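You operate a simulated robot arm through the tools that you are given. There is no shell and no other tool. Be economical: measure what you need, move in short steps, check, and stop when the job is done.

Carry out the task below with a simulated two-armed robot. There is one attempt and no reset: what you move stays moved.

JOB
On the far end of the grey table, fold the blue cloth in half, so that its two long edges meet.
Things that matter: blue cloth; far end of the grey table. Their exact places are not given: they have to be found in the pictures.

The check looks at the end state, three seconds after you hand in, the way a careful person would. Anything else that was tipped, shoved, dropped, spilled or broken makes it a failure. Flat cloth is picked up by pressing the open fingertips on it (5 to 10 N) and closing them slowly along it; thin cloth reads only 2 to 8 mm in the jaws.

ROBOT AND FRAMES
Two 7-joint arms with two-finger parallel grippers on one trunk, on a base that drives. Base frame: it is fixed to the floor where the robot stands at the start and does not move with it; the origin is under the middle of the robot, x ahead of it, y to its left, z up; the surface under the hand at the start is at about z = 75. Lengths are in cm, angles in rad, forces in N, time in s.
The left shoulder is at the start at [7, 17.7, 102], the right one opposite. With the tool pointing down near the work surface each hand reaches from about 30 to 74 cm from the robot's upright axis, wherever it stands, measured 20 degrees to its own side. Places, roughly: far end of the grey table [60, 0, 80]. Payload 3.43 kg a hand.
The tool frame of a hand sits at the grasp point between the pads (the TCP): z along the fingers, y along the line on which they close. The tips reach 3 cm beyond it. Largest opening 9.4 cm; finger width 2.8, thickness 1; the body of the gripper, 5 by 9.6 cm, starts 5.5 cm behind the TCP.
Orientation is told as [roll, pitch, yaw] about the base's x, y, z axes, in that order, counted from this pose: with the fingers straight down and closing along the base's y, the tool's x points along the base's -x, its y along +y and its z along -z.

CONTROLS
- The arms move only by the tool play_rows. It takes "left_motion", "right_motion" or both (then of equal length, played together; a hand with none holds still); each is a list of rows, each a list of 7 numbers: the shift along the base's x, y, z in mm, then the turn, a rotation vector about the base's x, y, z in rad, then the opening, from 0 (shut) to 1 (fully open). In form: [[x, y, z, ax, ay, az, hand], ...]. A call has 1 to 8 rows; each row shifts and turns the commanded pose from where the row before left it. Each row takes 0.2 s and may step no farther than 5 cm and 0.15 rad from the row before; otherwise, or with a gripper value out of range, the whole call is refused. A pose out of reach is approached as far as the arm can. The call stops where the force on the tool passes 40 N (or 10 N more than at its start, if that is more) or the arm is blocked; 0.2 s more then pass. The fingers move at their own pace (about 15.3 cm/s each) and stop on an object; they squeeze with about 25 N. The grip force told is the motor's: it shows also when the fingers shut on nothing. Time passes only in rows, and 0.2 s behind the last, so rows that do not move let the fingers close. The reply holds the time, the measured pose of the TCP, the force on the tool along the base axes, the opening and the grip force, in the units named above and with some noise, with the torque about the TCP (base axes, N m) and any sound that the robot's microphone picked up.
- Cameras (640 x 400 px; columns grow to the right, rows downward): "scene" is now at [12.16, 1.9, 131.35]; the picture's right is [0.25, -0.97, 0.00], its down [-0.77, -0.20, -0.60] and it looks along [0.58, 0.15, -0.80] (base axes); focal length 280 px, centre (320, 200). "left" rides on the left gripper at [7.6, -1.4, -10.2] in its tool frame; the picture's right is [0.18, 0.98, 0.00], its down [-0.75, 0.14, -0.64] and it looks along [-0.63, 0.12, 0.77] (tool axes); focal length 243 px, centre (320, 200). "right" rides on the right gripper at [7.6, 1.4, -10.2] in its tool frame; the picture's right is [-0.18, 0.98, 0.00], its down [-0.75, -0.14, -0.64] and it looks along [-0.63, -0.12, 0.77] (tool axes); focal length 243 px, centre (320, 200).
- snapshot(camera): a new picture of that camera. No time passes.
- lift_body(by): slides the trunk up (or, below 0, down) by that many cm; the arms and the scene camera ride with it, the base frame stays. It gives what a move gives, with no picture.
- base_move(legs): drives the robot by 1 to 6 legs, each [ahead, turn to the left] in cm and rad, along the robot's own axes; the way and the turn of a leg run together, so that a leg with both is an arc; at most 150 cm and 3.142 rad a leg. The arms and the cameras ride along, it lands a little off, and it stops where it bumps. It gives what a move gives.
- head_to(pan, tilt): turns the head with the scene camera to pan (to the left, within 1.501 rad either way) and tilt (down, from -0.506 to 1.204), counted from straight ahead of the robot. It gives what a move gives.
- point_at(camera, pixels): for up to 12 pixels [column, row] of the newest picture of that camera ("zoom" is the newest enlarged one), the place [x, y, z] in the base frame of the surface seen there, good to about 0.3 cm. No time passes.
- enlarge(camera, box): a new picture of the part [left, top, right, bottom] of that camera's present view, enlarged. No time passes.
- close_job(): hands the job in; it is judged then, once.

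Work in short steps. Measure before you move; look again where a grasp or a placing could have gone wrong, and mend it. You have 80 turns and 62 pictures in all, those below and enlarged ones among them. Open the grippers and draw the arms clear of the work before you hand the job in, unless the task says otherwise; then end with one line.

The tools are called as a command line: name --argument value ..., lists and objects as JSON in quotes. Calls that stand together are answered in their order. play_rows: Moves the arms, as the interface text tells. Its arguments: {"type":"object","properties":{"left_motion":{"type":"array","items":{"type":"array","items":{"type":"number"}}},"right_motion":{"type":"array","items":{"type":"array","items":{"type":"number"}}}},"required":[]} The other tools are called the same way: lift_body (by) slides the trunk up or down; base_move (legs) drives the base; head_to (pan, tilt) turns the head that bears the scene camera; snapshot (camera) takes a picture; point_at (camera, pixels) gives the place of the surface under pixels of a picture; enlarge (camera, box) takes an enlarged picture of a part of a camera's view; close_job () hands the job in.

At the start:

```text
time: 0.0
left_position: [52.32, 26.43, 99.8]
left_tcp_rot: [0.0, 0.001, 0.001]
left_wrist_force: [0.1, -0.1, 0.7]
left_ft_torque: [-0.01, 0.0, -0.01]
left_opening: 9.42
left_grasp_force: 0.2
right_position: [34.79, -8.26, 92.67]
right_tcp_rot: [0.0, 0.001, 0.001]
right_wrist_force: [0.1, -0.8, -0.1]
right_ft_torque: [-0.02, -0.01, 0.02]
right_opening: 9.39
right_grasp_force: 0.0
trunk travel left (down, up): [-60.0, 24.0]
robot x, y, heading: [0.06, 0.2, 0.002]
head pan, tilt: [0.257, 0.929]
```

scene: 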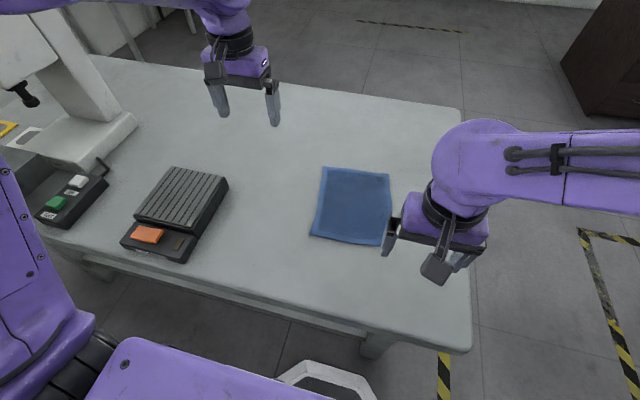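
right: 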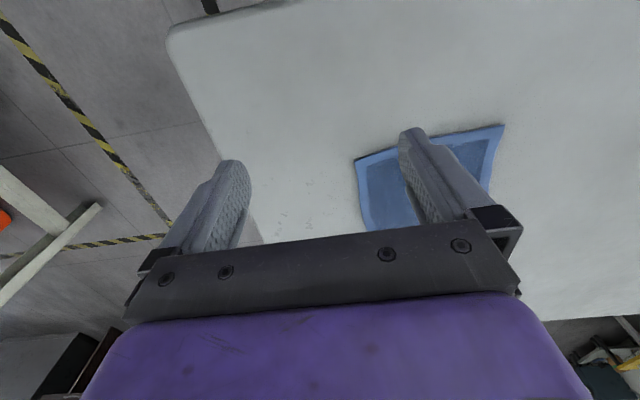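
left: 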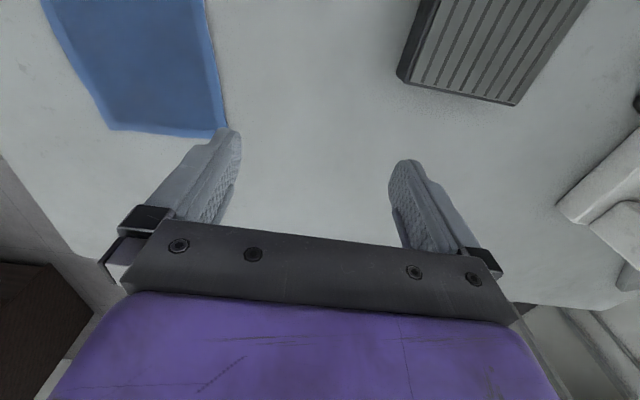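

The cloth's corners in the scene picture are near (324,167), (389,174), (383,245) and (311,235). I measure those and some table points, and take an enlarged view.

enlarge --camera "scene" --box '[290, 150, 410, 260]'

point_at --camera "scene" --pixels '[[324, 168], [389, 175], [381, 244], [312, 234], [355, 170], [318, 200], [350, 205], [346, 240], [300, 200], [300, 260], [420, 115], [465, 340]]'

```text
3.64 times, centred on (350, 205) of scene
```

zoom: 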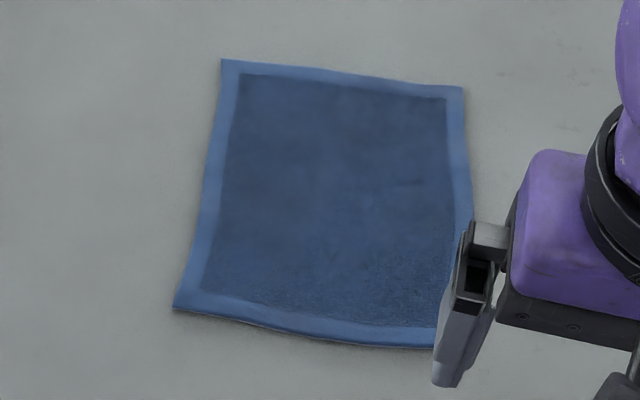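

```text
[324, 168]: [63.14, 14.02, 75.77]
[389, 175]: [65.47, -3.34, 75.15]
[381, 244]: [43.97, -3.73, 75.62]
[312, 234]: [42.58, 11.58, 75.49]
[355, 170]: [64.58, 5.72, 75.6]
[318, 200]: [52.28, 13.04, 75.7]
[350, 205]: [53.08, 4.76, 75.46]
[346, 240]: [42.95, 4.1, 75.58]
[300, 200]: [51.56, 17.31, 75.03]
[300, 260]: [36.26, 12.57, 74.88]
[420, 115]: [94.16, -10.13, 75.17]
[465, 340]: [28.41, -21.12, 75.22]
```

The cloth is about 17 cm in y by 21 cm in x, so its long edges run along x. Working from the table's right end would put both hands side by side on a long edge, so I look right to see whether the floor there is clear.

head_to --pan -0.9 --tilt 0.6

snapshot --camera "scene"

```text
time: 1.4
left_position: [52.44, 26.41, 99.78]
left_tcp_rot: [0.0, 0.001, -0.002]
left_wrist_force: [-0.2, 0.3, 0.2]
left_ft_torque: [0.0, 0.01, 0.02]
left_opening: 9.38
left_grasp_force: 0.0
right_position: [34.8, -8.38, 92.74]
right_tcp_rot: [0.001, -0.001, 0.002]
right_wrist_force: [-0.4, 0.3, -0.3]
right_ft_torque: [-0.01, 0.02, -0.01]
right_opening: 9.42
right_grasp_force: 0.1
trunk travel left (down, up): [-60.0, 24.0]
robot x, y, heading: [-0.01, -0.08, -0.0]
head pan, tilt: [-0.901, 0.6]
```

```text
57 pictures are left
```

scene: 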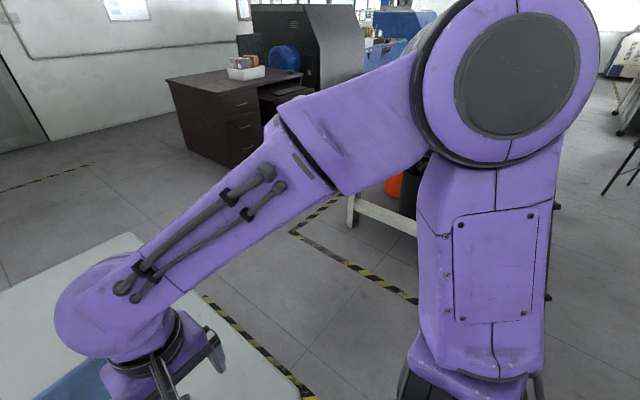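

The right arm hides part of the view, and a white trestle stands near (355,210), with a desk near (215,130). I measure the free floor.

point_at --camera "scene" --pixels '[[350, 225], [385, 220], [295, 235], [205, 298], [270, 290], [225, 165], [185, 145], [350, 340], [395, 190], [400, 290], [130, 238], [300, 398]]'

head_to --pan -1.45 --tilt 0.7

snapshot --camera "scene"

```text
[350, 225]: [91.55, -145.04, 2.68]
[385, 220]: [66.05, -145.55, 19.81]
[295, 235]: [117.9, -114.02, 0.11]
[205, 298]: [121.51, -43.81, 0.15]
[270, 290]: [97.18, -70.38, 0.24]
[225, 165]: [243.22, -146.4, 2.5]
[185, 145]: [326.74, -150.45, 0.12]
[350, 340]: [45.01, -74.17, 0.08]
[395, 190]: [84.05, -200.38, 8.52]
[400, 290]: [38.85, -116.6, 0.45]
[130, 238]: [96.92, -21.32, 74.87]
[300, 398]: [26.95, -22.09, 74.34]
```

```text
time: 2.3
left_position: [52.47, 26.45, 99.77]
left_tcp_rot: [0.001, 0.0, 0.001]
left_wrist_force: [-1.0, 0.7, 0.4]
left_ft_torque: [-0.01, 0.0, 0.03]
left_opening: 9.39
left_grasp_force: 0.0
right_position: [34.74, -8.3, 92.7]
right_tcp_rot: [0.0, 0.0, 0.002]
right_wrist_force: [-0.9, -0.1, 1.2]
right_ft_torque: [-0.03, -0.01, 0.03]
right_opening: 9.4
right_grasp_force: 0.0
trunk travel left (down, up): [-60.0, 24.0]
robot x, y, heading: [0.3, 0.03, 0.002]
head pan, tilt: [-1.45, 0.7]
```

```text
56 pictures are left
```

scene: 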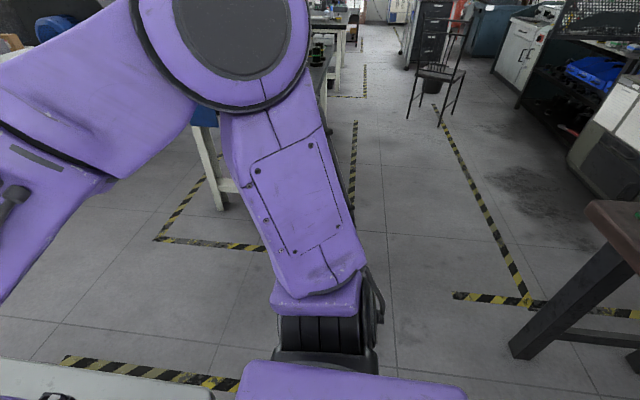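

The lane between this table (y=-22) and the trestle (y≈-145) is free. I check the brown bench at (560,310) and (620,220) before turning.

point_at --camera "scene" --pixels '[[520, 350], [590, 215], [630, 260], [217, 205], [385, 300], [435, 330]]'

```text
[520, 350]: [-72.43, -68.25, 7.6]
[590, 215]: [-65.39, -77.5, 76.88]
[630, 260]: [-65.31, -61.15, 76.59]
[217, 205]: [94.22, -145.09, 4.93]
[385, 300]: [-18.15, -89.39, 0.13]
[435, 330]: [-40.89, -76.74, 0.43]
```

The bench lies at x<-65, clear of the turn. I drive around to the table's right end in stages.

base_move --legs '[[0, -1.571], [65, 0], [0, 1.571]]'

```text
time: 13.6
left_position: [51.26, -39.56, 99.84]
left_tcp_rot: [-0.002, -0.002, -0.033]
left_wrist_force: [0.2, -0.6, 0.5]
left_ft_torque: [-0.03, 0.0, 0.01]
left_opening: 9.38
left_grasp_force: 0.0
right_position: [32.53, -73.57, 92.65]
right_tcp_rot: [-0.001, -0.001, -0.032]
right_wrist_force: [-0.3, 0.0, 0.0]
right_ft_torque: [0.01, -0.01, -0.02]
right_opening: 9.41
right_grasp_force: 0.1
trunk travel left (down, up): [-60.0, 24.0]
robot x, y, heading: [-1.99, -64.29, -0.029]
head pan, tilt: [-1.45, 0.7]
```

The robot stands at (-2, -64), heading -0.03. I drive 56 cm ahead and turn left to face +y.

base_move --legs '[[56, 0.0], [0, 1.6]]'

head_to --pan 0 --tilt 0.9

snapshot --camera "scene"

```text
time: 20.8
left_position: [28.82, -13.61, 99.87]
left_tcp_rot: [0.001, -0.001, 1.57]
left_wrist_force: [-0.2, -0.1, 0.5]
left_ft_torque: [-0.02, -0.01, -0.01]
left_opening: 9.39
left_grasp_force: 0.0
right_position: [63.33, -31.19, 92.75]
right_tcp_rot: [0.0, 0.0, 1.571]
right_wrist_force: [0.1, 0.5, -0.6]
right_ft_torque: [-0.02, 0.02, 0.01]
right_opening: 9.39
right_grasp_force: 0.1
trunk travel left (down, up): [-60.0, 24.0]
robot x, y, heading: [55.44, -65.97, 1.571]
head pan, tilt: [-1.45, 0.7]
```

```text
time: 22.3
left_position: [28.73, -13.51, 99.73]
left_tcp_rot: [-0.001, -0.001, 1.57]
left_wrist_force: [0.0, 0.3, 0.0]
left_ft_torque: [0.02, 0.01, 0.03]
left_opening: 9.4
left_grasp_force: 0.1
right_position: [63.45, -31.07, 92.69]
right_tcp_rot: [0.001, 0.0, 1.571]
right_wrist_force: [-0.9, -0.1, 0.3]
right_ft_torque: [-0.03, 0.0, -0.03]
right_opening: 9.4
right_grasp_force: 0.1
trunk travel left (down, up): [-60.0, 24.0]
robot x, y, heading: [55.09, -65.84, 1.57]
head pan, tilt: [0.0, 0.901]
```

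```text
55 pictures are left
```

scene: 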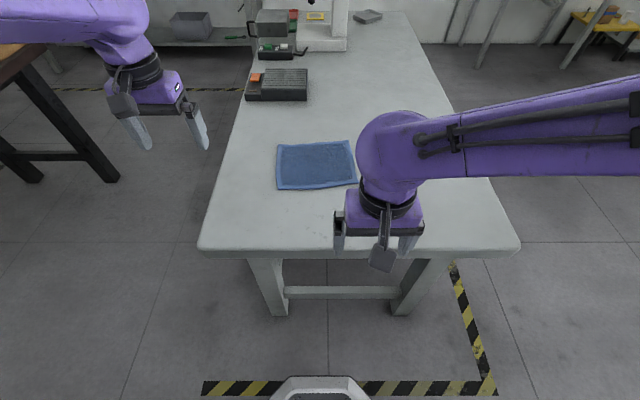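

The cloth is straight ahead. I drive 13 cm closer, then look again.

base_move --legs '[[13, 0]]'

head_to --pan 0 --tilt 0.95

play_rows --right_motion '[[50, 0, 20, 0, 0, 0, 1], [50, 0, 20, 0, 0, 0, 1], [20, 0, 0, 0, 0, 0, 1]]'

snapshot --camera "scene"

```text
time: 23.6
left_position: [28.77, -0.52, 99.89]
left_tcp_rot: [0.002, 0.001, 1.57]
left_wrist_force: [-0.3, -0.9, 0.0]
left_ft_torque: [-0.02, -0.04, 0.02]
left_opening: 9.4
left_grasp_force: 0.0
right_position: [63.49, -18.2, 92.69]
right_tcp_rot: [0.0, -0.001, 1.572]
right_wrist_force: [-0.9, 0.3, 0.0]
right_ft_torque: [0.01, -0.04, -0.01]
right_opening: 9.38
right_grasp_force: 0.0
trunk travel left (down, up): [-60.0, 24.0]
robot x, y, heading: [55.13, -52.9, 1.573]
head pan, tilt: [0.0, 0.901]
```

```text
time: 24.3
left_position: [28.55, -0.48, 99.85]
left_tcp_rot: [0.002, 0.001, 1.571]
left_wrist_force: [0.3, 0.1, -0.5]
left_ft_torque: [-0.01, -0.02, 0.01]
left_opening: 9.4
left_grasp_force: 0.0
right_position: [63.35, -18.04, 92.66]
right_tcp_rot: [0.0, -0.001, 1.572]
right_wrist_force: [-0.3, 0.8, 0.0]
right_ft_torque: [-0.02, 0.02, -0.02]
right_opening: 9.41
right_grasp_force: 0.0
trunk travel left (down, up): [-60.0, 24.0]
robot x, y, heading: [55.23, -52.68, 1.573]
head pan, tilt: [0.0, 0.949]
```

```text
refused: row 1 steps farther than a row can; nothing moved
```

```text
54 pictures are left
```

scene: 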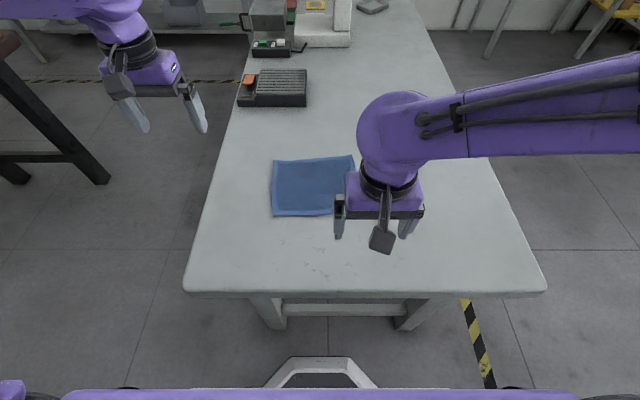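

The right hand hides the cloth's near right corner. I shift it to the right and start turning both hands so that they close along base y, with the wrist cameras outward.

play_rows --right_motion '[[20, 0, 5, 0, 0, 0.14, 1], [20, 0, 5, 0, 0, 0.14, 1], [20, 0, 5, 0, 0, 0.14, 1], [20, 0, 5, 0, 0, 0.14, 1], [10, 0, 0, 0, 0, 0.14, 1], [0, 0, 0, 0, 0, 0.14, 1]]' --left_motion '[[0, 0, 0, 0, 0, -0.14, 1], [0, 0, 0, 0, 0, -0.14, 1], [0, 0, 0, 0, 0, -0.14, 1], [0, 0, 0, 0, 0, -0.14, 1], [0, 0, 0, 0, 0, -0.14, 1], [0, 0, 0, 0, 0, -0.14, 1]]'

snapshot --camera "scene"

```text
time: 25.7
left_position: [28.65, -0.72, 99.8]
left_tcp_rot: [-0.001, 0.0, 0.726]
left_wrist_force: [-0.8, -0.1, 0.1]
left_ft_torque: [0.01, -0.01, 0.01]
left_opening: 9.44
left_grasp_force: 0.0
right_position: [72.35, -18.08, 94.74]
right_tcp_rot: [0.0, -0.001, 2.414]
right_wrist_force: [0.0, -0.1, 0.9]
right_ft_torque: [0.01, -0.02, -0.02]
right_opening: 9.41
right_grasp_force: 0.1
trunk travel left (down, up): [-60.0, 24.0]
robot x, y, heading: [55.16, -53.2, 1.571]
head pan, tilt: [0.0, 0.949]
```

```text
53 pictures are left
```

scene: 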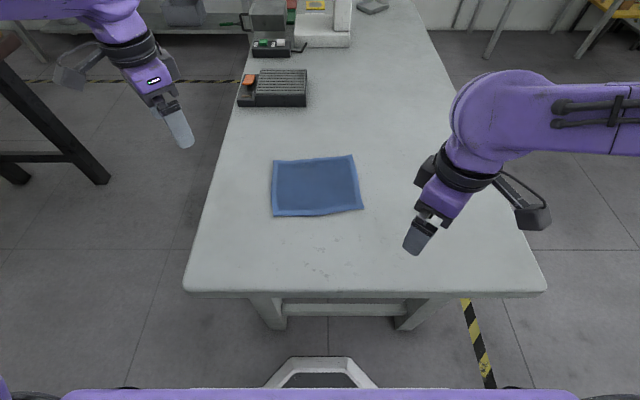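

Now the whole cloth is visible. I enlarge it and complete the turn of both hands, with the gripper openings at about 2.6 cm.

play_rows --right_motion '[[0, 0, 0, 0, 0, 0.145, 1], [0, 0, 0, 0, 0, 0.145, 1], [0, 0, 0, 0, 0, 0.145, 1], [0, 0, 0, 0, 0, 0.145, 0.28], [0, 0, 0, 0, 0, 0.145, 0.28], [0, 0, 0, 0, 0, 0, 0.28]]' --left_motion '[[0, 0, 0, 0, 0, -0.145, 1], [0, 0, 0, 0, 0, -0.145, 1], [0, 0, 0, 0, 0, -0.145, 1], [0, 0, 0, 0, 0, -0.145, 0.28], [0, 0, 0, 0, 0, -0.145, 0.28], [0, 0, 0, 0, 0, 0, 0.28]]'

enlarge --camera "scene" --box '[250, 135, 394, 225]'

```text
time: 27.1
left_position: [28.61, -0.54, 99.86]
left_tcp_rot: [-0.001, 0.0, 0.005]
left_wrist_force: [0.8, 0.3, -1.0]
left_ft_torque: [0.0, 0.01, 0.0]
left_opening: 2.64
left_grasp_force: 0.1
right_position: [72.32, -18.15, 94.82]
right_tcp_rot: [0.0, -0.001, 3.141]
right_wrist_force: [-0.2, 0.1, -0.8]
right_ft_torque: [-0.01, -0.02, 0.01]
right_opening: 2.62
right_grasp_force: 0.1
trunk travel left (down, up): [-60.0, 24.0]
robot x, y, heading: [55.15, -52.73, 1.57]
head pan, tilt: [0.0, 0.949]
```

```text
4.44 times, centred on (322, 180) of scene
```

zoom: 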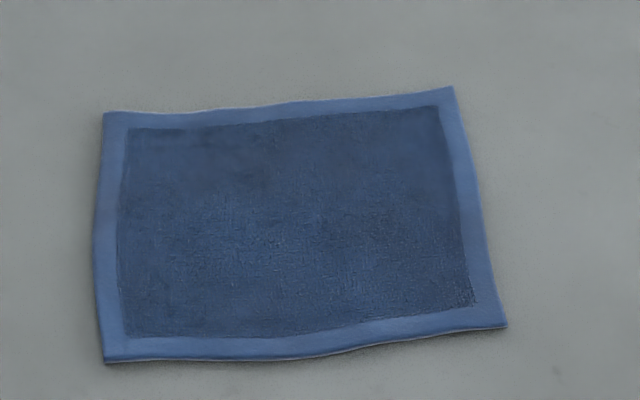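

I measure points along the near and far edges in the zoom picture.

point_at --camera "zoom" --pixels '[[107, 360], [150, 358], [230, 357], [330, 350], [450, 329], [503, 326], [106, 114], [200, 110], [300, 102], [400, 95], [450, 89], [300, 230]]'

```text
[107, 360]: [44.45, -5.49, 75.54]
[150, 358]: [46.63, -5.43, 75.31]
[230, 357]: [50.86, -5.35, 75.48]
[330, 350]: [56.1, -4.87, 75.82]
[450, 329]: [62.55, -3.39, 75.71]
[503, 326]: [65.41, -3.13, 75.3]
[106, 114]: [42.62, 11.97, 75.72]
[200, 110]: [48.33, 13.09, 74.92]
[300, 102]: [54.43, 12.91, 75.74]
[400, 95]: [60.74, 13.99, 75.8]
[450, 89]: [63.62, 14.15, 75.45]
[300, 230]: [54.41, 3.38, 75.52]
```

The near edge runs from (44.4,-5.5) to (65.4,-3.1), a tilt of 0.11 rad, and the far edge is parallel to it. I bring the left hand over (46.2,-5.2) and the right over (63.6,-3.1), tips about 5 cm above the cloth.

play_rows --left_motion '[[29.3, -7.8, -27, 0, 0, 0.018, 0.28], [29.3, -7.8, -27, 0, 0, 0.018, 0.28], [29.3, -7.8, -27, 0, 0, 0.018, 0.28], [29.3, -7.8, -27, 0, 0, 0.018, 0.28], [29.3, -7.8, -27, 0, 0, 0.018, 0.28], [29.3, -7.8, -27, 0, 0, 0.018, 0.28], [0, 0, 0, 0, 0, 0, 0.28]]' --right_motion '[[-14.5, 25, -19, 0, 0, 0.018, 0.28], [-14.5, 25, -19, 0, 0, 0.018, 0.28], [-14.5, 25, -19, 0, 0, 0.018, 0.28], [-14.5, 25, -19, 0, 0, 0.018, 0.28], [-14.5, 25, -19, 0, 0, 0.018, 0.28], [-14.5, 25, -19, 0, 0, 0.018, 0.28], [0, 0, 0, 0, 0, 0, 0.28]]'

snapshot --camera "scene"

snapshot --camera "left"

snapshot --camera "right"

```text
time: 28.7
left_position: [46.32, -5.09, 83.61]
left_tcp_rot: [0.002, -0.001, 0.113]
left_wrist_force: [0.0, 0.6, 0.3]
left_ft_torque: [0.01, 0.02, -0.01]
left_opening: 2.62
left_grasp_force: 0.0
right_position: [63.72, -2.97, 83.35]
right_tcp_rot: [0.0, 0.0, -3.037]
right_wrist_force: [0.5, -0.8, 0.7]
right_ft_torque: [0.04, -0.02, -0.01]
right_opening: 2.64
right_grasp_force: 0.1
trunk travel left (down, up): [-60.0, 24.0]
robot x, y, heading: [55.49, -53.07, 1.569]
head pan, tilt: [0.0, 0.949]
```

```text
51 pictures are left
```

scene: 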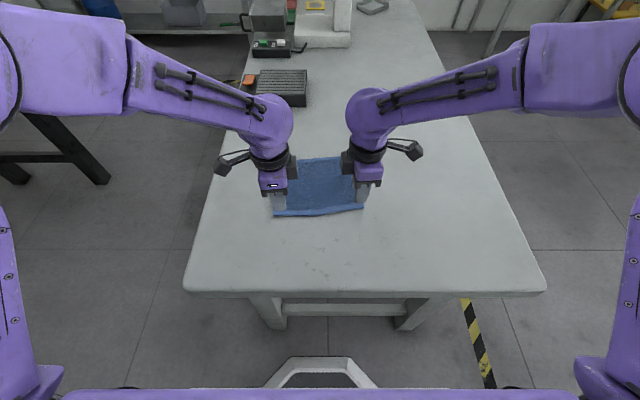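

```text
50 pictures are left
```

left: 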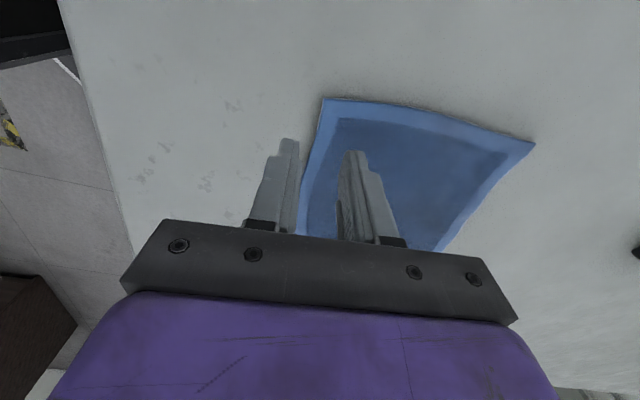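

```text
49 pictures are left
```

right: 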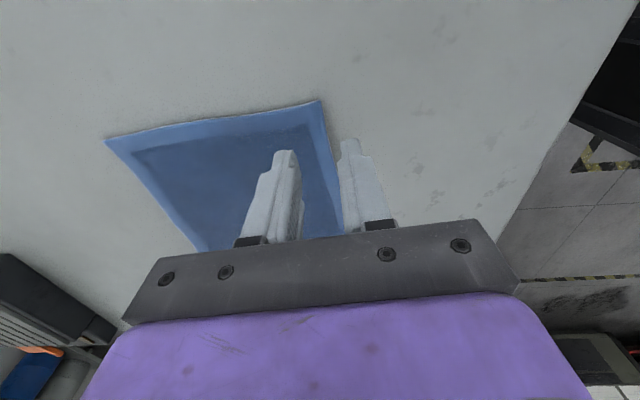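

Both grippers straddle the near edge. I lower them to just above contact in small rows.

play_rows --left_motion '[[0, 0, -15, 0, 0, 0, 0.28], [0, 0, -15, 0, 0, 0, 0.28], [0, 0, -10, 0, 0, 0, 0.28], [0, 0, -6, 0, 0, 0, 0.28], [0, 0, -3, 0, 0, 0, 0.28], [0, 0, -2, 0, 0, 0, 0.28], [0, 0, 0, 0, 0, 0, 0.28]]' --right_motion '[[0, 0, -15, 0, 0, 0, 0.28], [0, 0, -15, 0, 0, 0, 0.28], [0, 0, -9, 0, 0, 0, 0.28], [0, 0, -5, 0, 0, 0, 0.28], [0, 0, -3, 0, 0, 0, 0.28], [0, 0, -2, 0, 0, 0, 0.28], [0, 0, 0, 0, 0, 0, 0.28]]'

```text
time: 30.3
left_position: [46.29, -5.26, 78.49]
left_tcp_rot: [-0.001, -0.001, 0.113]
left_wrist_force: [-0.1, -0.2, 0.7]
left_ft_torque: [-0.01, -0.01, 0.0]
left_opening: 2.65
left_grasp_force: 0.1
right_position: [63.82, -2.98, 78.43]
right_tcp_rot: [0.0, 0.0, -3.037]
right_wrist_force: [0.7, 0.2, 2.1]
right_ft_torque: [0.01, 0.0, 0.01]
right_opening: 2.62
right_grasp_force: 0.0
trunk travel left (down, up): [-60.0, 24.0]
robot x, y, heading: [55.14, -53.23, 1.572]
head pan, tilt: [0.0, 0.949]
```

The right hand is just touching (2 N). I go down another 2 to 3 mm on each side to feel the contact force.

play_rows --left_motion '[[0, 0, -1.5, 0, 0, 0, 0.28], [0, 0, -1.5, 0, 0, 0, 0.28], [0, 0, 0, 0, 0, 0, 0.28]]' --right_motion '[[0, 0, -1, 0, 0, 0, 0.28], [0, 0, -1, 0, 0, 0, 0.28], [0, 0, 0, 0, 0, 0, 0.28]]'

```text
time: 31.1
left_position: [46.37, -5.18, 78.43]
left_tcp_rot: [0.002, -0.001, 0.111]
left_wrist_force: [-0.4, 0.2, 6.6]
left_ft_torque: [0.13, 0.03, 0.05]
left_opening: 2.67
left_grasp_force: 0.2
right_position: [63.79, -3.19, 78.25]
right_tcp_rot: [-0.002, -0.001, -3.037]
right_wrist_force: [-0.8, 1.3, 9.6]
right_ft_torque: [0.21, 0.04, -0.01]
right_opening: 2.68
right_grasp_force: 0.9
trunk travel left (down, up): [-60.0, 24.0]
robot x, y, heading: [55.15, -52.67, 1.571]
head pan, tilt: [0.0, 0.949]
```

Both inner fingers press the cloth with 6.6 and 9.6 N. I close slowly.

play_rows --left_motion '[[0, 0, 0, 0, 0, 0, 0.24], [0, 0, 0, 0, 0, 0, 0.2], [0, 0, 0, 0, 0, 0, 0.16], [0, 0, 0, 0, 0, 0, 0.12], [0, 0, 0, 0, 0, 0, 0.08], [0, 0, 0, 0, 0, 0, 0.04], [0, 0, 0, 0, 0, 0, 0], [0, 0, 0, 0, 0, 0, 0]]' --right_motion '[[0, 0, 0, 0, 0, 0, 0.24], [0, 0, 0, 0, 0, 0, 0.2], [0, 0, 0, 0, 0, 0, 0.16], [0, 0, 0, 0, 0, 0, 0.12], [0, 0, 0, 0, 0, 0, 0.08], [0, 0, 0, 0, 0, 0, 0.04], [0, 0, 0, 0, 0, 0, 0], [0, 0, 0, 0, 0, 0, 0]]'

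snapshot --camera "left"

snapshot --camera "right"

```text
time: 32.9
left_position: [46.39, -5.29, 78.35]
left_tcp_rot: [0.001, -0.002, 0.114]
left_wrist_force: [0.6, -1.4, 8.5]
left_ft_torque: [0.02, -0.02, -0.01]
left_opening: 0.01
left_grasp_force: 25.3
right_position: [63.72, -3.09, 78.32]
right_tcp_rot: [-0.002, -0.001, -3.038]
right_wrist_force: [-1.0, 2.7, 12.7]
right_ft_torque: [0.19, 0.03, 0.0]
right_opening: 0.27
right_grasp_force: 24.6
trunk travel left (down, up): [-60.0, 24.0]
robot x, y, heading: [55.36, -53.02, 1.57]
head pan, tilt: [0.0, 0.949]
```

```text
48 pictures are left
```

left: 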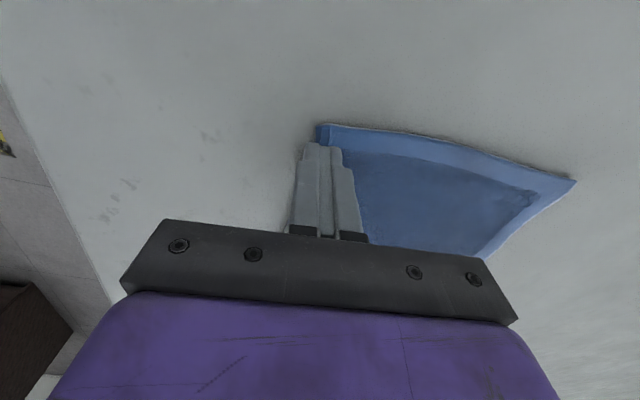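

```text
47 pictures are left
```

right: 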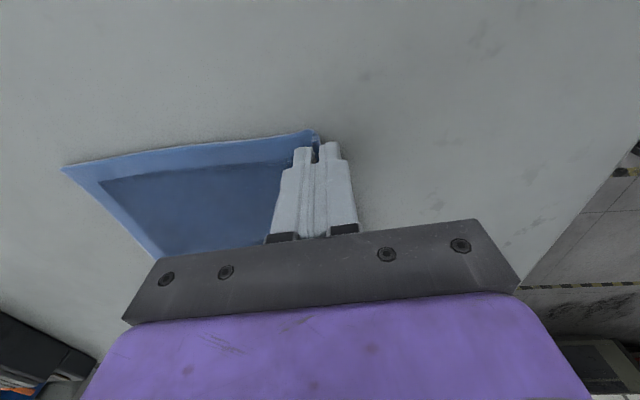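

The right hand holds cloth (2.7 mm), but the left closed on nothing (0.1 mm). I lift the left hand, open it, and move 6 mm deeper into the cloth (+y).

play_rows --left_motion '[[0, 0, 15, 0, 0, 0, 0], [0, 0, 10, 0, 0, 0, 0.28], [0, 6, 0, 0, 0, 0, 0.28], [0, 0, 0, 0, 0, 0, 0.28]]'

snapshot --camera "left"

```text
time: 33.9
left_position: [46.36, -4.81, 80.81]
left_tcp_rot: [0.001, -0.001, 0.114]
left_wrist_force: [0.3, -0.3, 0.7]
left_ft_torque: [0.01, -0.01, -0.01]
left_opening: 2.61
left_grasp_force: 0.0
right_position: [63.78, -3.25, 78.24]
right_tcp_rot: [-0.003, 0.0, -3.039]
right_wrist_force: [1.2, 1.1, 17.2]
right_ft_torque: [0.13, -0.01, -0.01]
right_opening: 0.27
right_grasp_force: 24.8
trunk travel left (down, up): [-60.0, 24.0]
robot x, y, heading: [55.34, -53.0, 1.569]
head pan, tilt: [0.0, 0.949]
```

```text
46 pictures are left
```

left: 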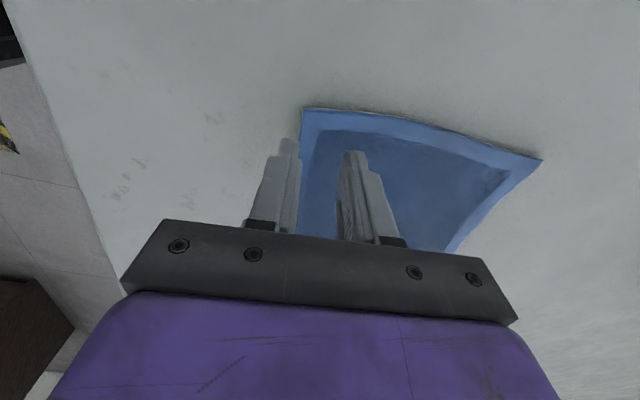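

The edge now lies just inside the outer finger. I lower the left hand until it presses.

play_rows --left_motion '[[0, 0, -15, 0, 0, 0, 0.28], [0, 0, -8, 0, 0, 0, 0.28], [0, 0, -2, 0, 0, 0, 0.28], [0, 0, -2, 0, 0, 0, 0.28], [0, 0, -1, 0, 0, 0, 0.28], [0, 0, 0, 0, 0, 0, 0.28]]'

```text
time: 35.3
left_position: [46.31, -4.77, 78.25]
left_tcp_rot: [0.006, -0.003, 0.116]
left_wrist_force: [-2.9, -1.1, 30.1]
left_ft_torque: [0.16, 0.21, 0.0]
left_opening: 2.57
left_grasp_force: 0.1
right_position: [63.7, -3.38, 78.39]
right_tcp_rot: [-0.002, 0.0, -3.037]
right_wrist_force: [-0.8, 1.1, 5.5]
right_ft_torque: [0.07, 0.01, 0.01]
right_opening: 0.29
right_grasp_force: 25.2
trunk travel left (down, up): [-60.0, 24.0]
robot x, y, heading: [55.0, -53.29, 1.572]
head pan, tilt: [0.0, 0.949]
```

That is 30 N, too much. I ease up about 2 mm.

play_rows --left_motion '[[0, 0, 1.8, 0, 0, 0, 0.28], [0, 0, 0, 0, 0, 0, 0.28]]'

```text
time: 35.9
left_position: [46.27, -4.78, 78.23]
left_tcp_rot: [0.004, -0.002, 0.113]
left_wrist_force: [-2.1, 2.1, 22.8]
left_ft_torque: [0.22, 0.13, 0.02]
left_opening: 2.6
left_grasp_force: 0.1
right_position: [63.68, -3.36, 78.3]
right_tcp_rot: [-0.002, 0.001, -3.038]
right_wrist_force: [-0.6, -2.0, 7.6]
right_ft_torque: [-0.01, -0.01, -0.01]
right_opening: 0.28
right_grasp_force: 24.9
trunk travel left (down, up): [-60.0, 24.0]
robot x, y, heading: [55.38, -53.2, 1.573]
head pan, tilt: [0.0, 0.949]
```

Still 23 N, so I ease up 3 mm more.

play_rows --left_motion '[[0, 0, 3, 0, 0, 0, 0.28], [0, 0, 0, 0, 0, 0, 0.28]]'

```text
time: 36.5
left_position: [46.23, -4.84, 78.36]
left_tcp_rot: [0.0, 0.0, 0.114]
left_wrist_force: [0.5, 0.6, 3.7]
left_ft_torque: [0.04, 0.01, 0.02]
left_opening: 2.64
left_grasp_force: 0.0
right_position: [63.73, -3.04, 78.33]
right_tcp_rot: [-0.003, 0.0, -3.039]
right_wrist_force: [0.9, -2.3, 13.6]
right_ft_torque: [0.0, 0.01, 0.02]
right_opening: 0.28
right_grasp_force: 24.7
trunk travel left (down, up): [-60.0, 24.0]
robot x, y, heading: [55.17, -52.96, 1.571]
head pan, tilt: [0.0, 0.949]
```

Now 3.7 N. I press 1.2 mm down for about 9 N and close slowly.

play_rows --left_motion '[[0, 0, -1.2, 0, 0, 0, 0.28], [0, 0, 0, 0, 0, 0, 0.23], [0, 0, 0, 0, 0, 0, 0.18], [0, 0, 0, 0, 0, 0, 0.13], [0, 0, 0, 0, 0, 0, 0.09], [0, 0, 0, 0, 0, 0, 0.05], [0, 0, 0, 0, 0, 0, 0], [0, 0, 0, 0, 0, 0, 0]]'

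snapshot --camera "left"

```text
time: 38.3
left_position: [46.25, -4.7, 78.4]
left_tcp_rot: [0.003, -0.001, 0.113]
left_wrist_force: [0.2, 0.3, 3.6]
left_ft_torque: [0.02, 0.0, 0.03]
left_opening: 0.4
left_grasp_force: 24.7
right_position: [63.71, -3.14, 78.32]
right_tcp_rot: [-0.003, 0.0, -3.037]
right_wrist_force: [1.0, -1.9, 13.5]
right_ft_torque: [0.07, 0.0, -0.04]
right_opening: 0.28
right_grasp_force: 25.0
trunk travel left (down, up): [-60.0, 24.0]
robot x, y, heading: [55.09, -53.15, 1.576]
head pan, tilt: [0.0, 0.949]
```

```text
45 pictures are left
```

left: 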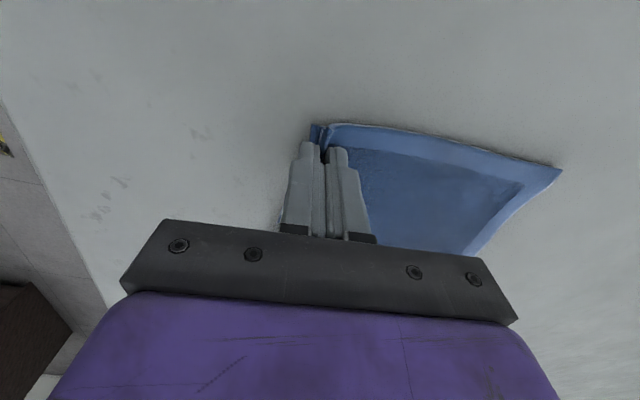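

Both hands hold cloth (4.0 and 2.8 mm). I lift both 4 cm with a slight move to +y and check.

play_rows --left_motion '[[0, 0, 8, 0, 0, 0, 0], [0, 1, 10, 0, 0, 0, 0], [-0.3, 3, 11, 0, 0, 0, 0], [-0.5, 5, 11, 0, 0, 0, 0], [0, 0, 0, 0, 0, 0, 0]]' --right_motion '[[0, 0, 8, 0, 0, 0, 0], [0, 1, 10, 0, 0, 0, 0], [-0.3, 3, 11, 0, 0, 0, 0], [-0.5, 5, 11, 0, 0, 0, 0], [0, 0, 0, 0, 0, 0, 0]]'

enlarge --camera "scene" --box '[210, 100, 430, 240]'

```text
time: 39.5
left_position: [46.19, -3.62, 82.25]
left_tcp_rot: [0.0, 0.001, 0.114]
left_wrist_force: [-0.6, -0.2, -0.9]
left_ft_torque: [0.03, 0.02, 0.03]
left_opening: 0.37
left_grasp_force: 25.1
right_position: [63.6, -2.14, 82.17]
right_tcp_rot: [-0.001, 0.0, -3.039]
right_wrist_force: [0.1, 0.5, 0.0]
right_ft_torque: [0.02, 0.02, 0.01]
right_opening: 0.25
right_grasp_force: 25.0
trunk travel left (down, up): [-60.0, 24.0]
robot x, y, heading: [55.26, -53.23, 1.571]
head pan, tilt: [0.0, 0.949]
```

```text
2.86 times, centred on (320, 170) of scene
```

zoom: 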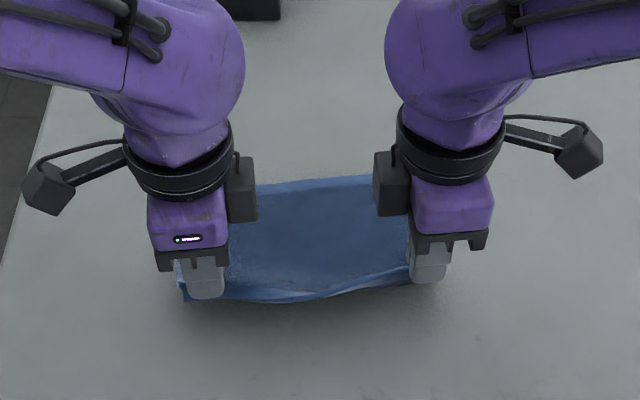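

The near edge is lifted along its length. I carry it along an arc over the far half, starting a slight backward tilt of the hands so that the hem falls outward.

play_rows --left_motion '[[-2, 18, 16, 0, 0, 0, 0], [-2, 22, 12, 0, 0, 0, 0], [-2, 25, 5, -0.08, 0, 0, 0], [-2, 25, 0, -0.08, 0, 0, 0], [0, 0, 0, 0, 0, 0, 0]]' --right_motion '[[-2, 18, 16, 0, 0, 0, 0], [-2, 22, 12, 0, 0, 0, 0], [-2, 25, 5, -0.08, 0, 0, 0], [-2, 25, 0, -0.08, 0, 0, 0], [0, 0, 0, 0, 0, 0, 0]]'

enlarge --camera "scene" --box '[210, 100, 430, 240]'

snapshot --camera "right"

```text
time: 40.7
left_position: [45.31, 5.12, 85.65]
left_tcp_rot: [-0.157, 0.018, 0.112]
left_wrist_force: [0.6, 0.1, 0.0]
left_ft_torque: [0.09, 0.02, 0.02]
left_opening: 0.35
left_grasp_force: 25.0
right_position: [62.82, 6.74, 85.52]
right_tcp_rot: [0.157, -0.018, -3.038]
right_wrist_force: [0.5, 0.5, 0.5]
right_ft_torque: [0.04, 0.0, -0.05]
right_opening: 0.26
right_grasp_force: 25.1
trunk travel left (down, up): [-60.0, 24.0]
robot x, y, heading: [55.16, -53.02, 1.573]
head pan, tilt: [0.0, 0.949]
```

```text
2.86 times, centred on (320, 170) of scene
```

zoom: 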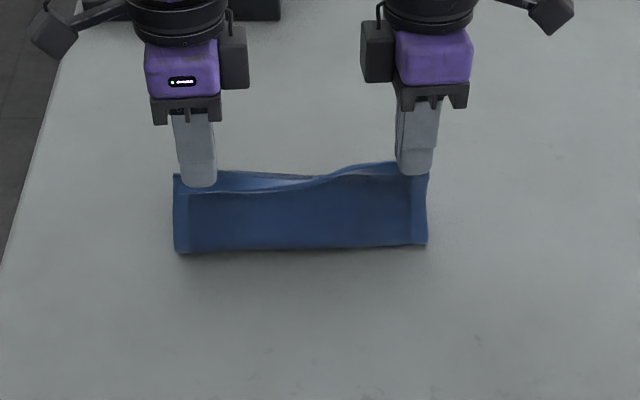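

```text
42 pictures are left
```

right: 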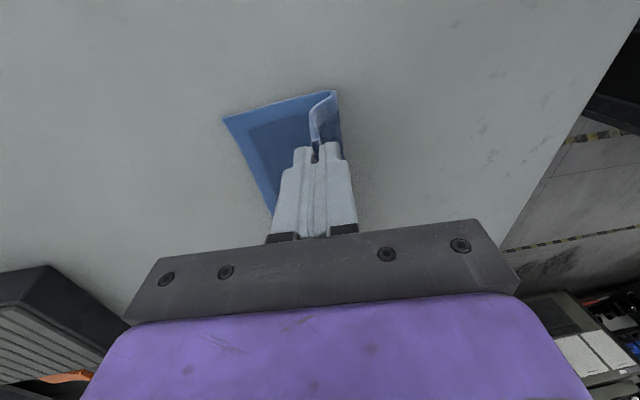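

The fold is going well, with the hem leaning to the far side. I measure the fold line at zoom row 248 and the far corner in the right picture at (225,118) before laying it down.

point_at --camera "zoom" --pixels '[[180, 250], [300, 249], [420, 243], [180, 180], [424, 178]]'

point_at --camera "right" --pixels '[[227, 119], [250, 160], [334, 93]]'

snapshot --camera "left"

```text
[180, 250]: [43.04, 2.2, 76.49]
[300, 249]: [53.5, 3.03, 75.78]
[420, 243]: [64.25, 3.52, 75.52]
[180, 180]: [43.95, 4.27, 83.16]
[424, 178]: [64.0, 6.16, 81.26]
```

```text
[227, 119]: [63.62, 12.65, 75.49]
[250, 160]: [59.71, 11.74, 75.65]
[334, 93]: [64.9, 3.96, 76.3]
```

```text
41 pictures are left
```

left: 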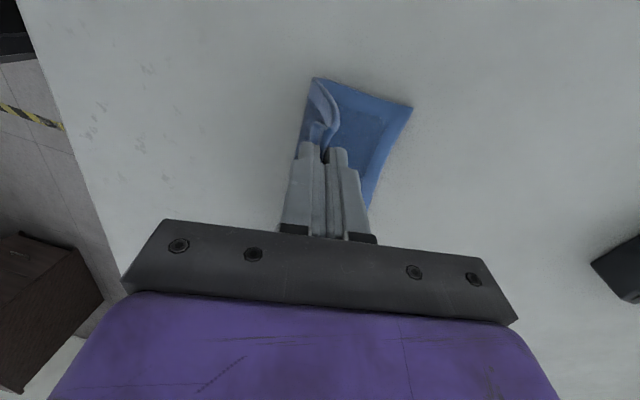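

I also measure the far edge as seen by the left camera, at (410,107) and (375,180).

point_at --camera "left" --pixels '[[409, 108], [390, 150], [372, 195], [315, 80]]'

point_at --camera "right" --pixels '[[262, 190], [240, 145]]'

```text
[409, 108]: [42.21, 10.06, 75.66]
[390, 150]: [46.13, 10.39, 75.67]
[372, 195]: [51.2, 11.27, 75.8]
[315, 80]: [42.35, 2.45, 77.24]
```

```text
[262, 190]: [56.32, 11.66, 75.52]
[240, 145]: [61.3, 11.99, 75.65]
```

The far edge now runs from (42.2,10.1) to (63.6,12.7), since the cloth slid about 1.7 cm. I lower the tips toward y≈9.7 on the left and y≈12.1 on the right, tilting the hands further.

play_rows --left_motion '[[-1, 18, -12, -0.07, 0, 0, 0], [-1, 18, -17, -0.07, 0, 0, 0], [-1, 14, -20, -0.07, 0, 0, 0], [0, 9, -16, -0.07, 0, 0, 0], [0, 0, 0, 0, 0, 0, 0]]' --right_motion '[[-1, 20, -12, -0.07, 0, 0, 0], [-1, 20, -17, -0.07, 0, 0, 0], [-1, 16, -20, -0.07, 0, 0, 0], [0, 11, -16, -0.07, 0, 0, 0], [0, 0, 0, 0, 0, 0, 0]]'

enlarge --camera "scene" --box '[210, 100, 430, 240]'

snapshot --camera "right"

snapshot --camera "left"

```text
time: 41.6
left_position: [43.15, 8.2, 80.22]
left_tcp_rot: [-0.399, 0.018, 0.108]
left_wrist_force: [18.3, 1.2, 1.5]
left_ft_torque: [0.02, -0.55, 0.18]
left_opening: 0.35
left_grasp_force: 25.2
left hand out of reach, approached as far as the arm can: row 3, 4
right_position: [64.66, 8.76, 81.64]
right_tcp_rot: [0.338, -0.056, -3.042]
right_wrist_force: [-18.3, -0.3, -0.8]
right_ft_torque: [0.02, 0.43, -0.17]
right_opening: 0.24
right_grasp_force: 25.1
right hand out of reach, approached as far as the arm can: row 2, 3, 4
trunk travel left (down, up): [-60.0, 24.0]
robot x, y, heading: [55.22, -53.05, 1.571]
head pan, tilt: [0.0, 0.949]
stopped in row 4 (right hand): the force on the tool passed its limit at 43 N (the readings are from after the stop); the commanded pose is now the measured one
```

```text
2.86 times, centred on (320, 170) of scene
```

zoom: 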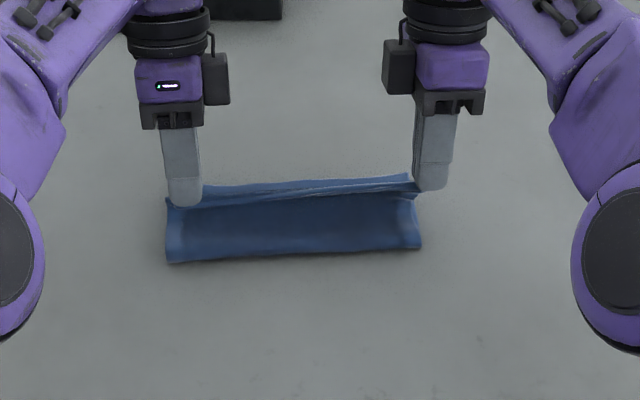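

```text
39 pictures are left
```

right: 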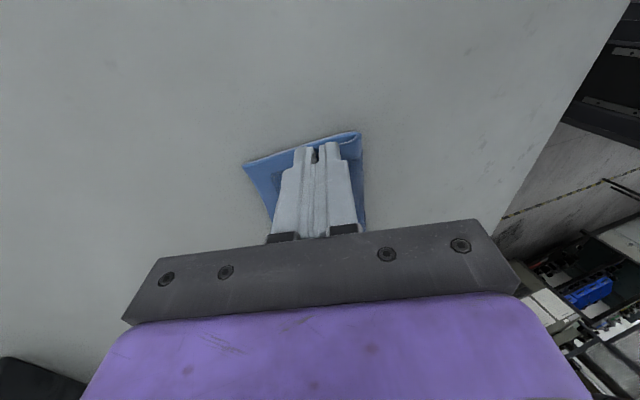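

```text
38 pictures are left
```

left: 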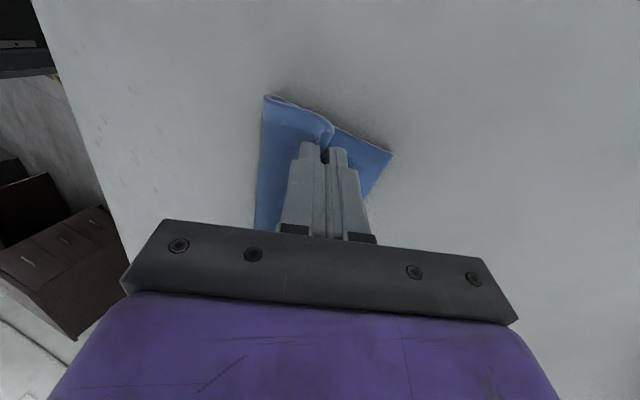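

The tilt ran both arms out of reach and they spread, stretching the cloth. I bring the hands back together and undo most of the tilt.

play_rows --left_motion '[[5, 0, 2, 0.08, 0, 0, 0], [5, 0, 2, 0.08, 0, 0, 0], [4, 1, 1, 0.08, 0, 0, 0], [3, 3, 0, 0.08, 0, 0, 0], [0, 0, 0, 0, 0, 0, 0]]' --right_motion '[[-6, 0, 0, 0.07, 0, 0, 0], [-6, 0, 0, 0.07, 0, 0, 0], [-5, 2, 0, 0.05, 0.02, 0, 0], [-4, 4, 0, 0.05, 0.02, 0, 0], [0, 0, 0, 0, 0, 0, 0]]'

enlarge --camera "scene" --box '[210, 100, 430, 240]'

snapshot --camera "right"

snapshot --camera "left"

```text
time: 42.8
left_position: [44.78, 8.54, 80.82]
left_tcp_rot: [-0.079, -0.008, 0.109]
left_wrist_force: [0.6, 0.2, 0.3]
left_ft_torque: [-0.09, 0.02, 0.0]
left_opening: 0.32
left_grasp_force: 24.6
right_position: [62.18, 12.37, 81.49]
right_tcp_rot: [0.095, -0.065, -3.031]
right_wrist_force: [0.1, 0.2, 0.6]
right_ft_torque: [-0.03, 0.0, -0.02]
right_opening: 0.24
right_grasp_force: 24.8
right hand out of reach, approached as far as the arm can: row 1, 2, 3, 4
trunk travel left (down, up): [-60.0, 24.0]
robot x, y, heading: [54.98, -53.05, 1.568]
head pan, tilt: [0.0, 0.949]
```

```text
2.86 times, centred on (320, 170) of scene
```

zoom: 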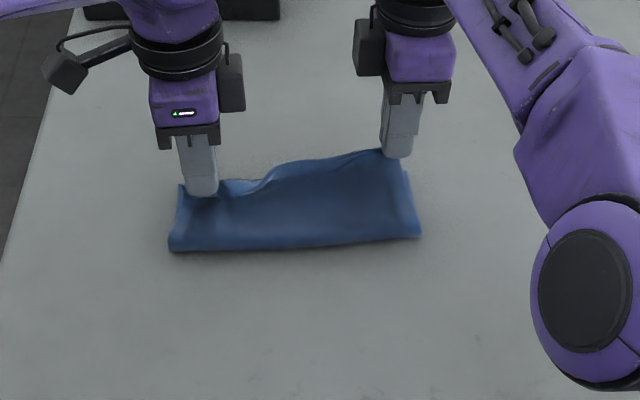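

```text
36 pictures are left
```

right: 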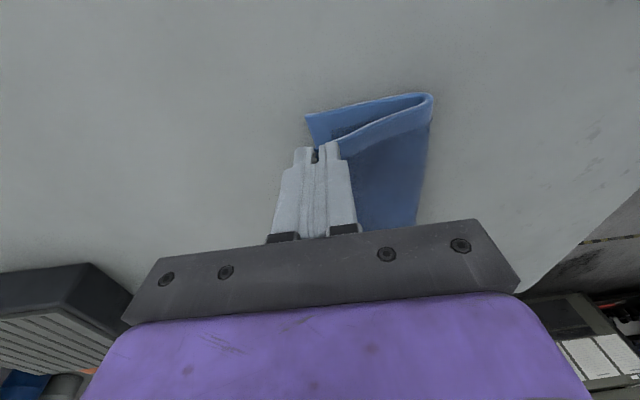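

```text
35 pictures are left
```

left: 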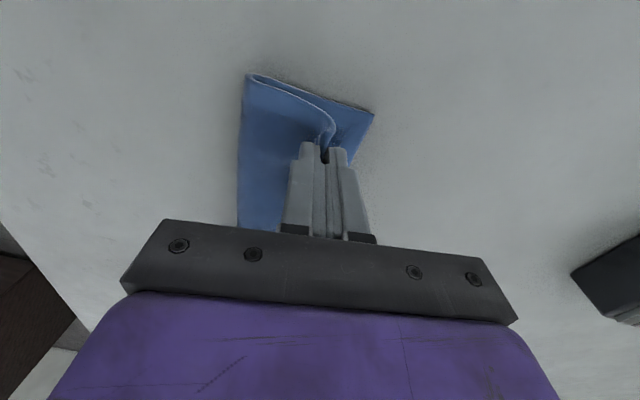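

Both hands are together again, and in the right camera the two layers nearly line up at the far corner, (308,117). I measure the far corners and the fold corners.

point_at --camera "right" --pixels '[[309, 117], [317, 145], [430, 97]]'

point_at --camera "left" --pixels '[[371, 114], [358, 145], [248, 77]]'

point_at --camera "zoom" --pixels '[[173, 248], [300, 247], [418, 235]]'

```text
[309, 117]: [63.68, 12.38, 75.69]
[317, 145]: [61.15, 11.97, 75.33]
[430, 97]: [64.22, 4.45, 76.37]
```

```text
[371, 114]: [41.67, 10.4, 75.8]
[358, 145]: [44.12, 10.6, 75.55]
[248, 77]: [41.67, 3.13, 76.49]
```

```text
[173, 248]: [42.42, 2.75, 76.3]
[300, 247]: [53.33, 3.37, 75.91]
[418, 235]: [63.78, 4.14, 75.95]
```

The far edge is at y≈10.5 (left) and 12.2 (right), and the fold line at y≈2.8 to 4.2. The left tip needs +1.6 cm in y and the right is almost there, so I lower both in small steps.

play_rows --left_motion '[[-0.5, 5, -2, 0, 0, 0, 0], [-0.5, 5, -4, 0, 0, 0, 0], [0, 4, -4, 0, 0, 0, 0], [0, 2, -4, 0, 0, 0, 0], [0, 0, 0, 0, 0, 0, 0]]' --right_motion '[[0, 0, -3, 0, 0, 0, 0], [0, 0, -5, 0, 0, 0, 0], [0, 0, -5, 0, 0, 0, 0], [0, 0, -5, 0, 0, 0, 0], [0, 0, 0, 0, 0, 0, 0]]'

snapshot --camera "right"

snapshot --camera "left"

```text
time: 44.0
left_position: [44.64, 9.97, 79.48]
left_tcp_rot: [-0.078, -0.009, 0.11]
left_wrist_force: [-0.6, -0.1, 0.9]
left_ft_torque: [-0.07, -0.02, -0.01]
left_opening: 0.35
left_grasp_force: 25.0
right_position: [62.18, 12.38, 79.83]
right_tcp_rot: [0.092, -0.066, -3.031]
right_wrist_force: [0.0, -0.5, -0.4]
right_ft_torque: [-0.05, -0.01, -0.02]
right_opening: 0.24
right_grasp_force: 24.4
trunk travel left (down, up): [-60.0, 24.0]
robot x, y, heading: [55.06, -52.85, 1.571]
head pan, tilt: [0.0, 0.949]
```

```text
34 pictures are left
```

right: 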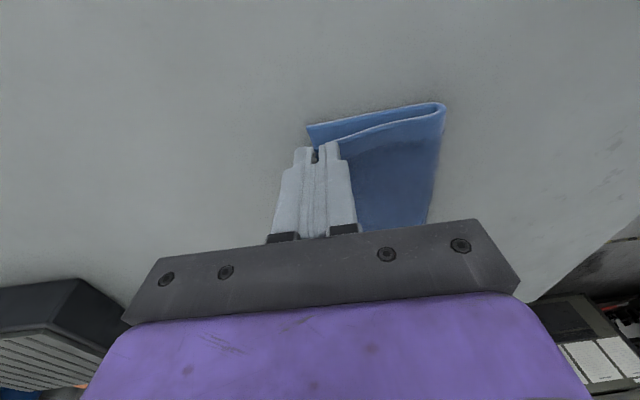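

```text
33 pictures are left
```

left: 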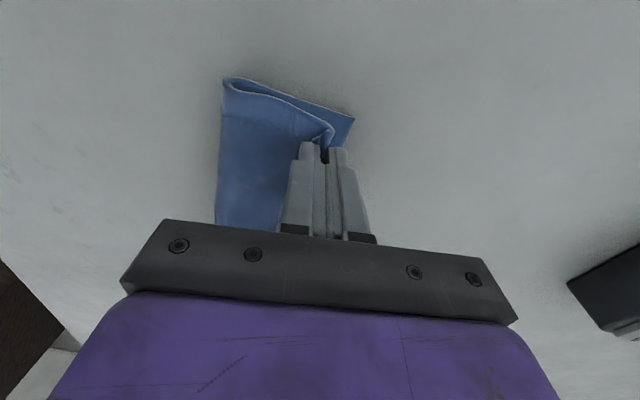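

The edges line up closely. I nudge the left hand another 3 mm outward and lower both to light contact.

play_rows --left_motion '[[0, 3, -2, 0, 0, 0, 0], [0, 0, -3, 0, 0, 0, 0], [0, 0, -2, 0, 0, 0, 0], [0, 0, 0, 0, 0, 0, 0]]' --right_motion '[[0, 0, -4, 0, 0, 0, 0], [0, 0, -4, 0, 0, 0, 0], [0, 0, -2, 0, 0, 0, 0], [0, 0, 0, 0, 0, 0, 0]]'

```text
time: 45.0
left_position: [44.72, 10.4, 78.85]
left_tcp_rot: [-0.077, -0.009, 0.11]
left_wrist_force: [1.3, 0.3, 6.8]
left_ft_torque: [-0.1, -0.06, 0.0]
left_opening: 0.34
left_grasp_force: 25.2
right_position: [62.09, 12.22, 78.71]
right_tcp_rot: [0.092, -0.067, -3.032]
right_wrist_force: [0.0, 0.5, 0.7]
right_ft_torque: [-0.07, 0.01, -0.01]
right_opening: 0.25
right_grasp_force: 25.4
trunk travel left (down, up): [-60.0, 24.0]
robot x, y, heading: [55.28, -52.86, 1.57]
head pan, tilt: [0.0, 0.949]
```

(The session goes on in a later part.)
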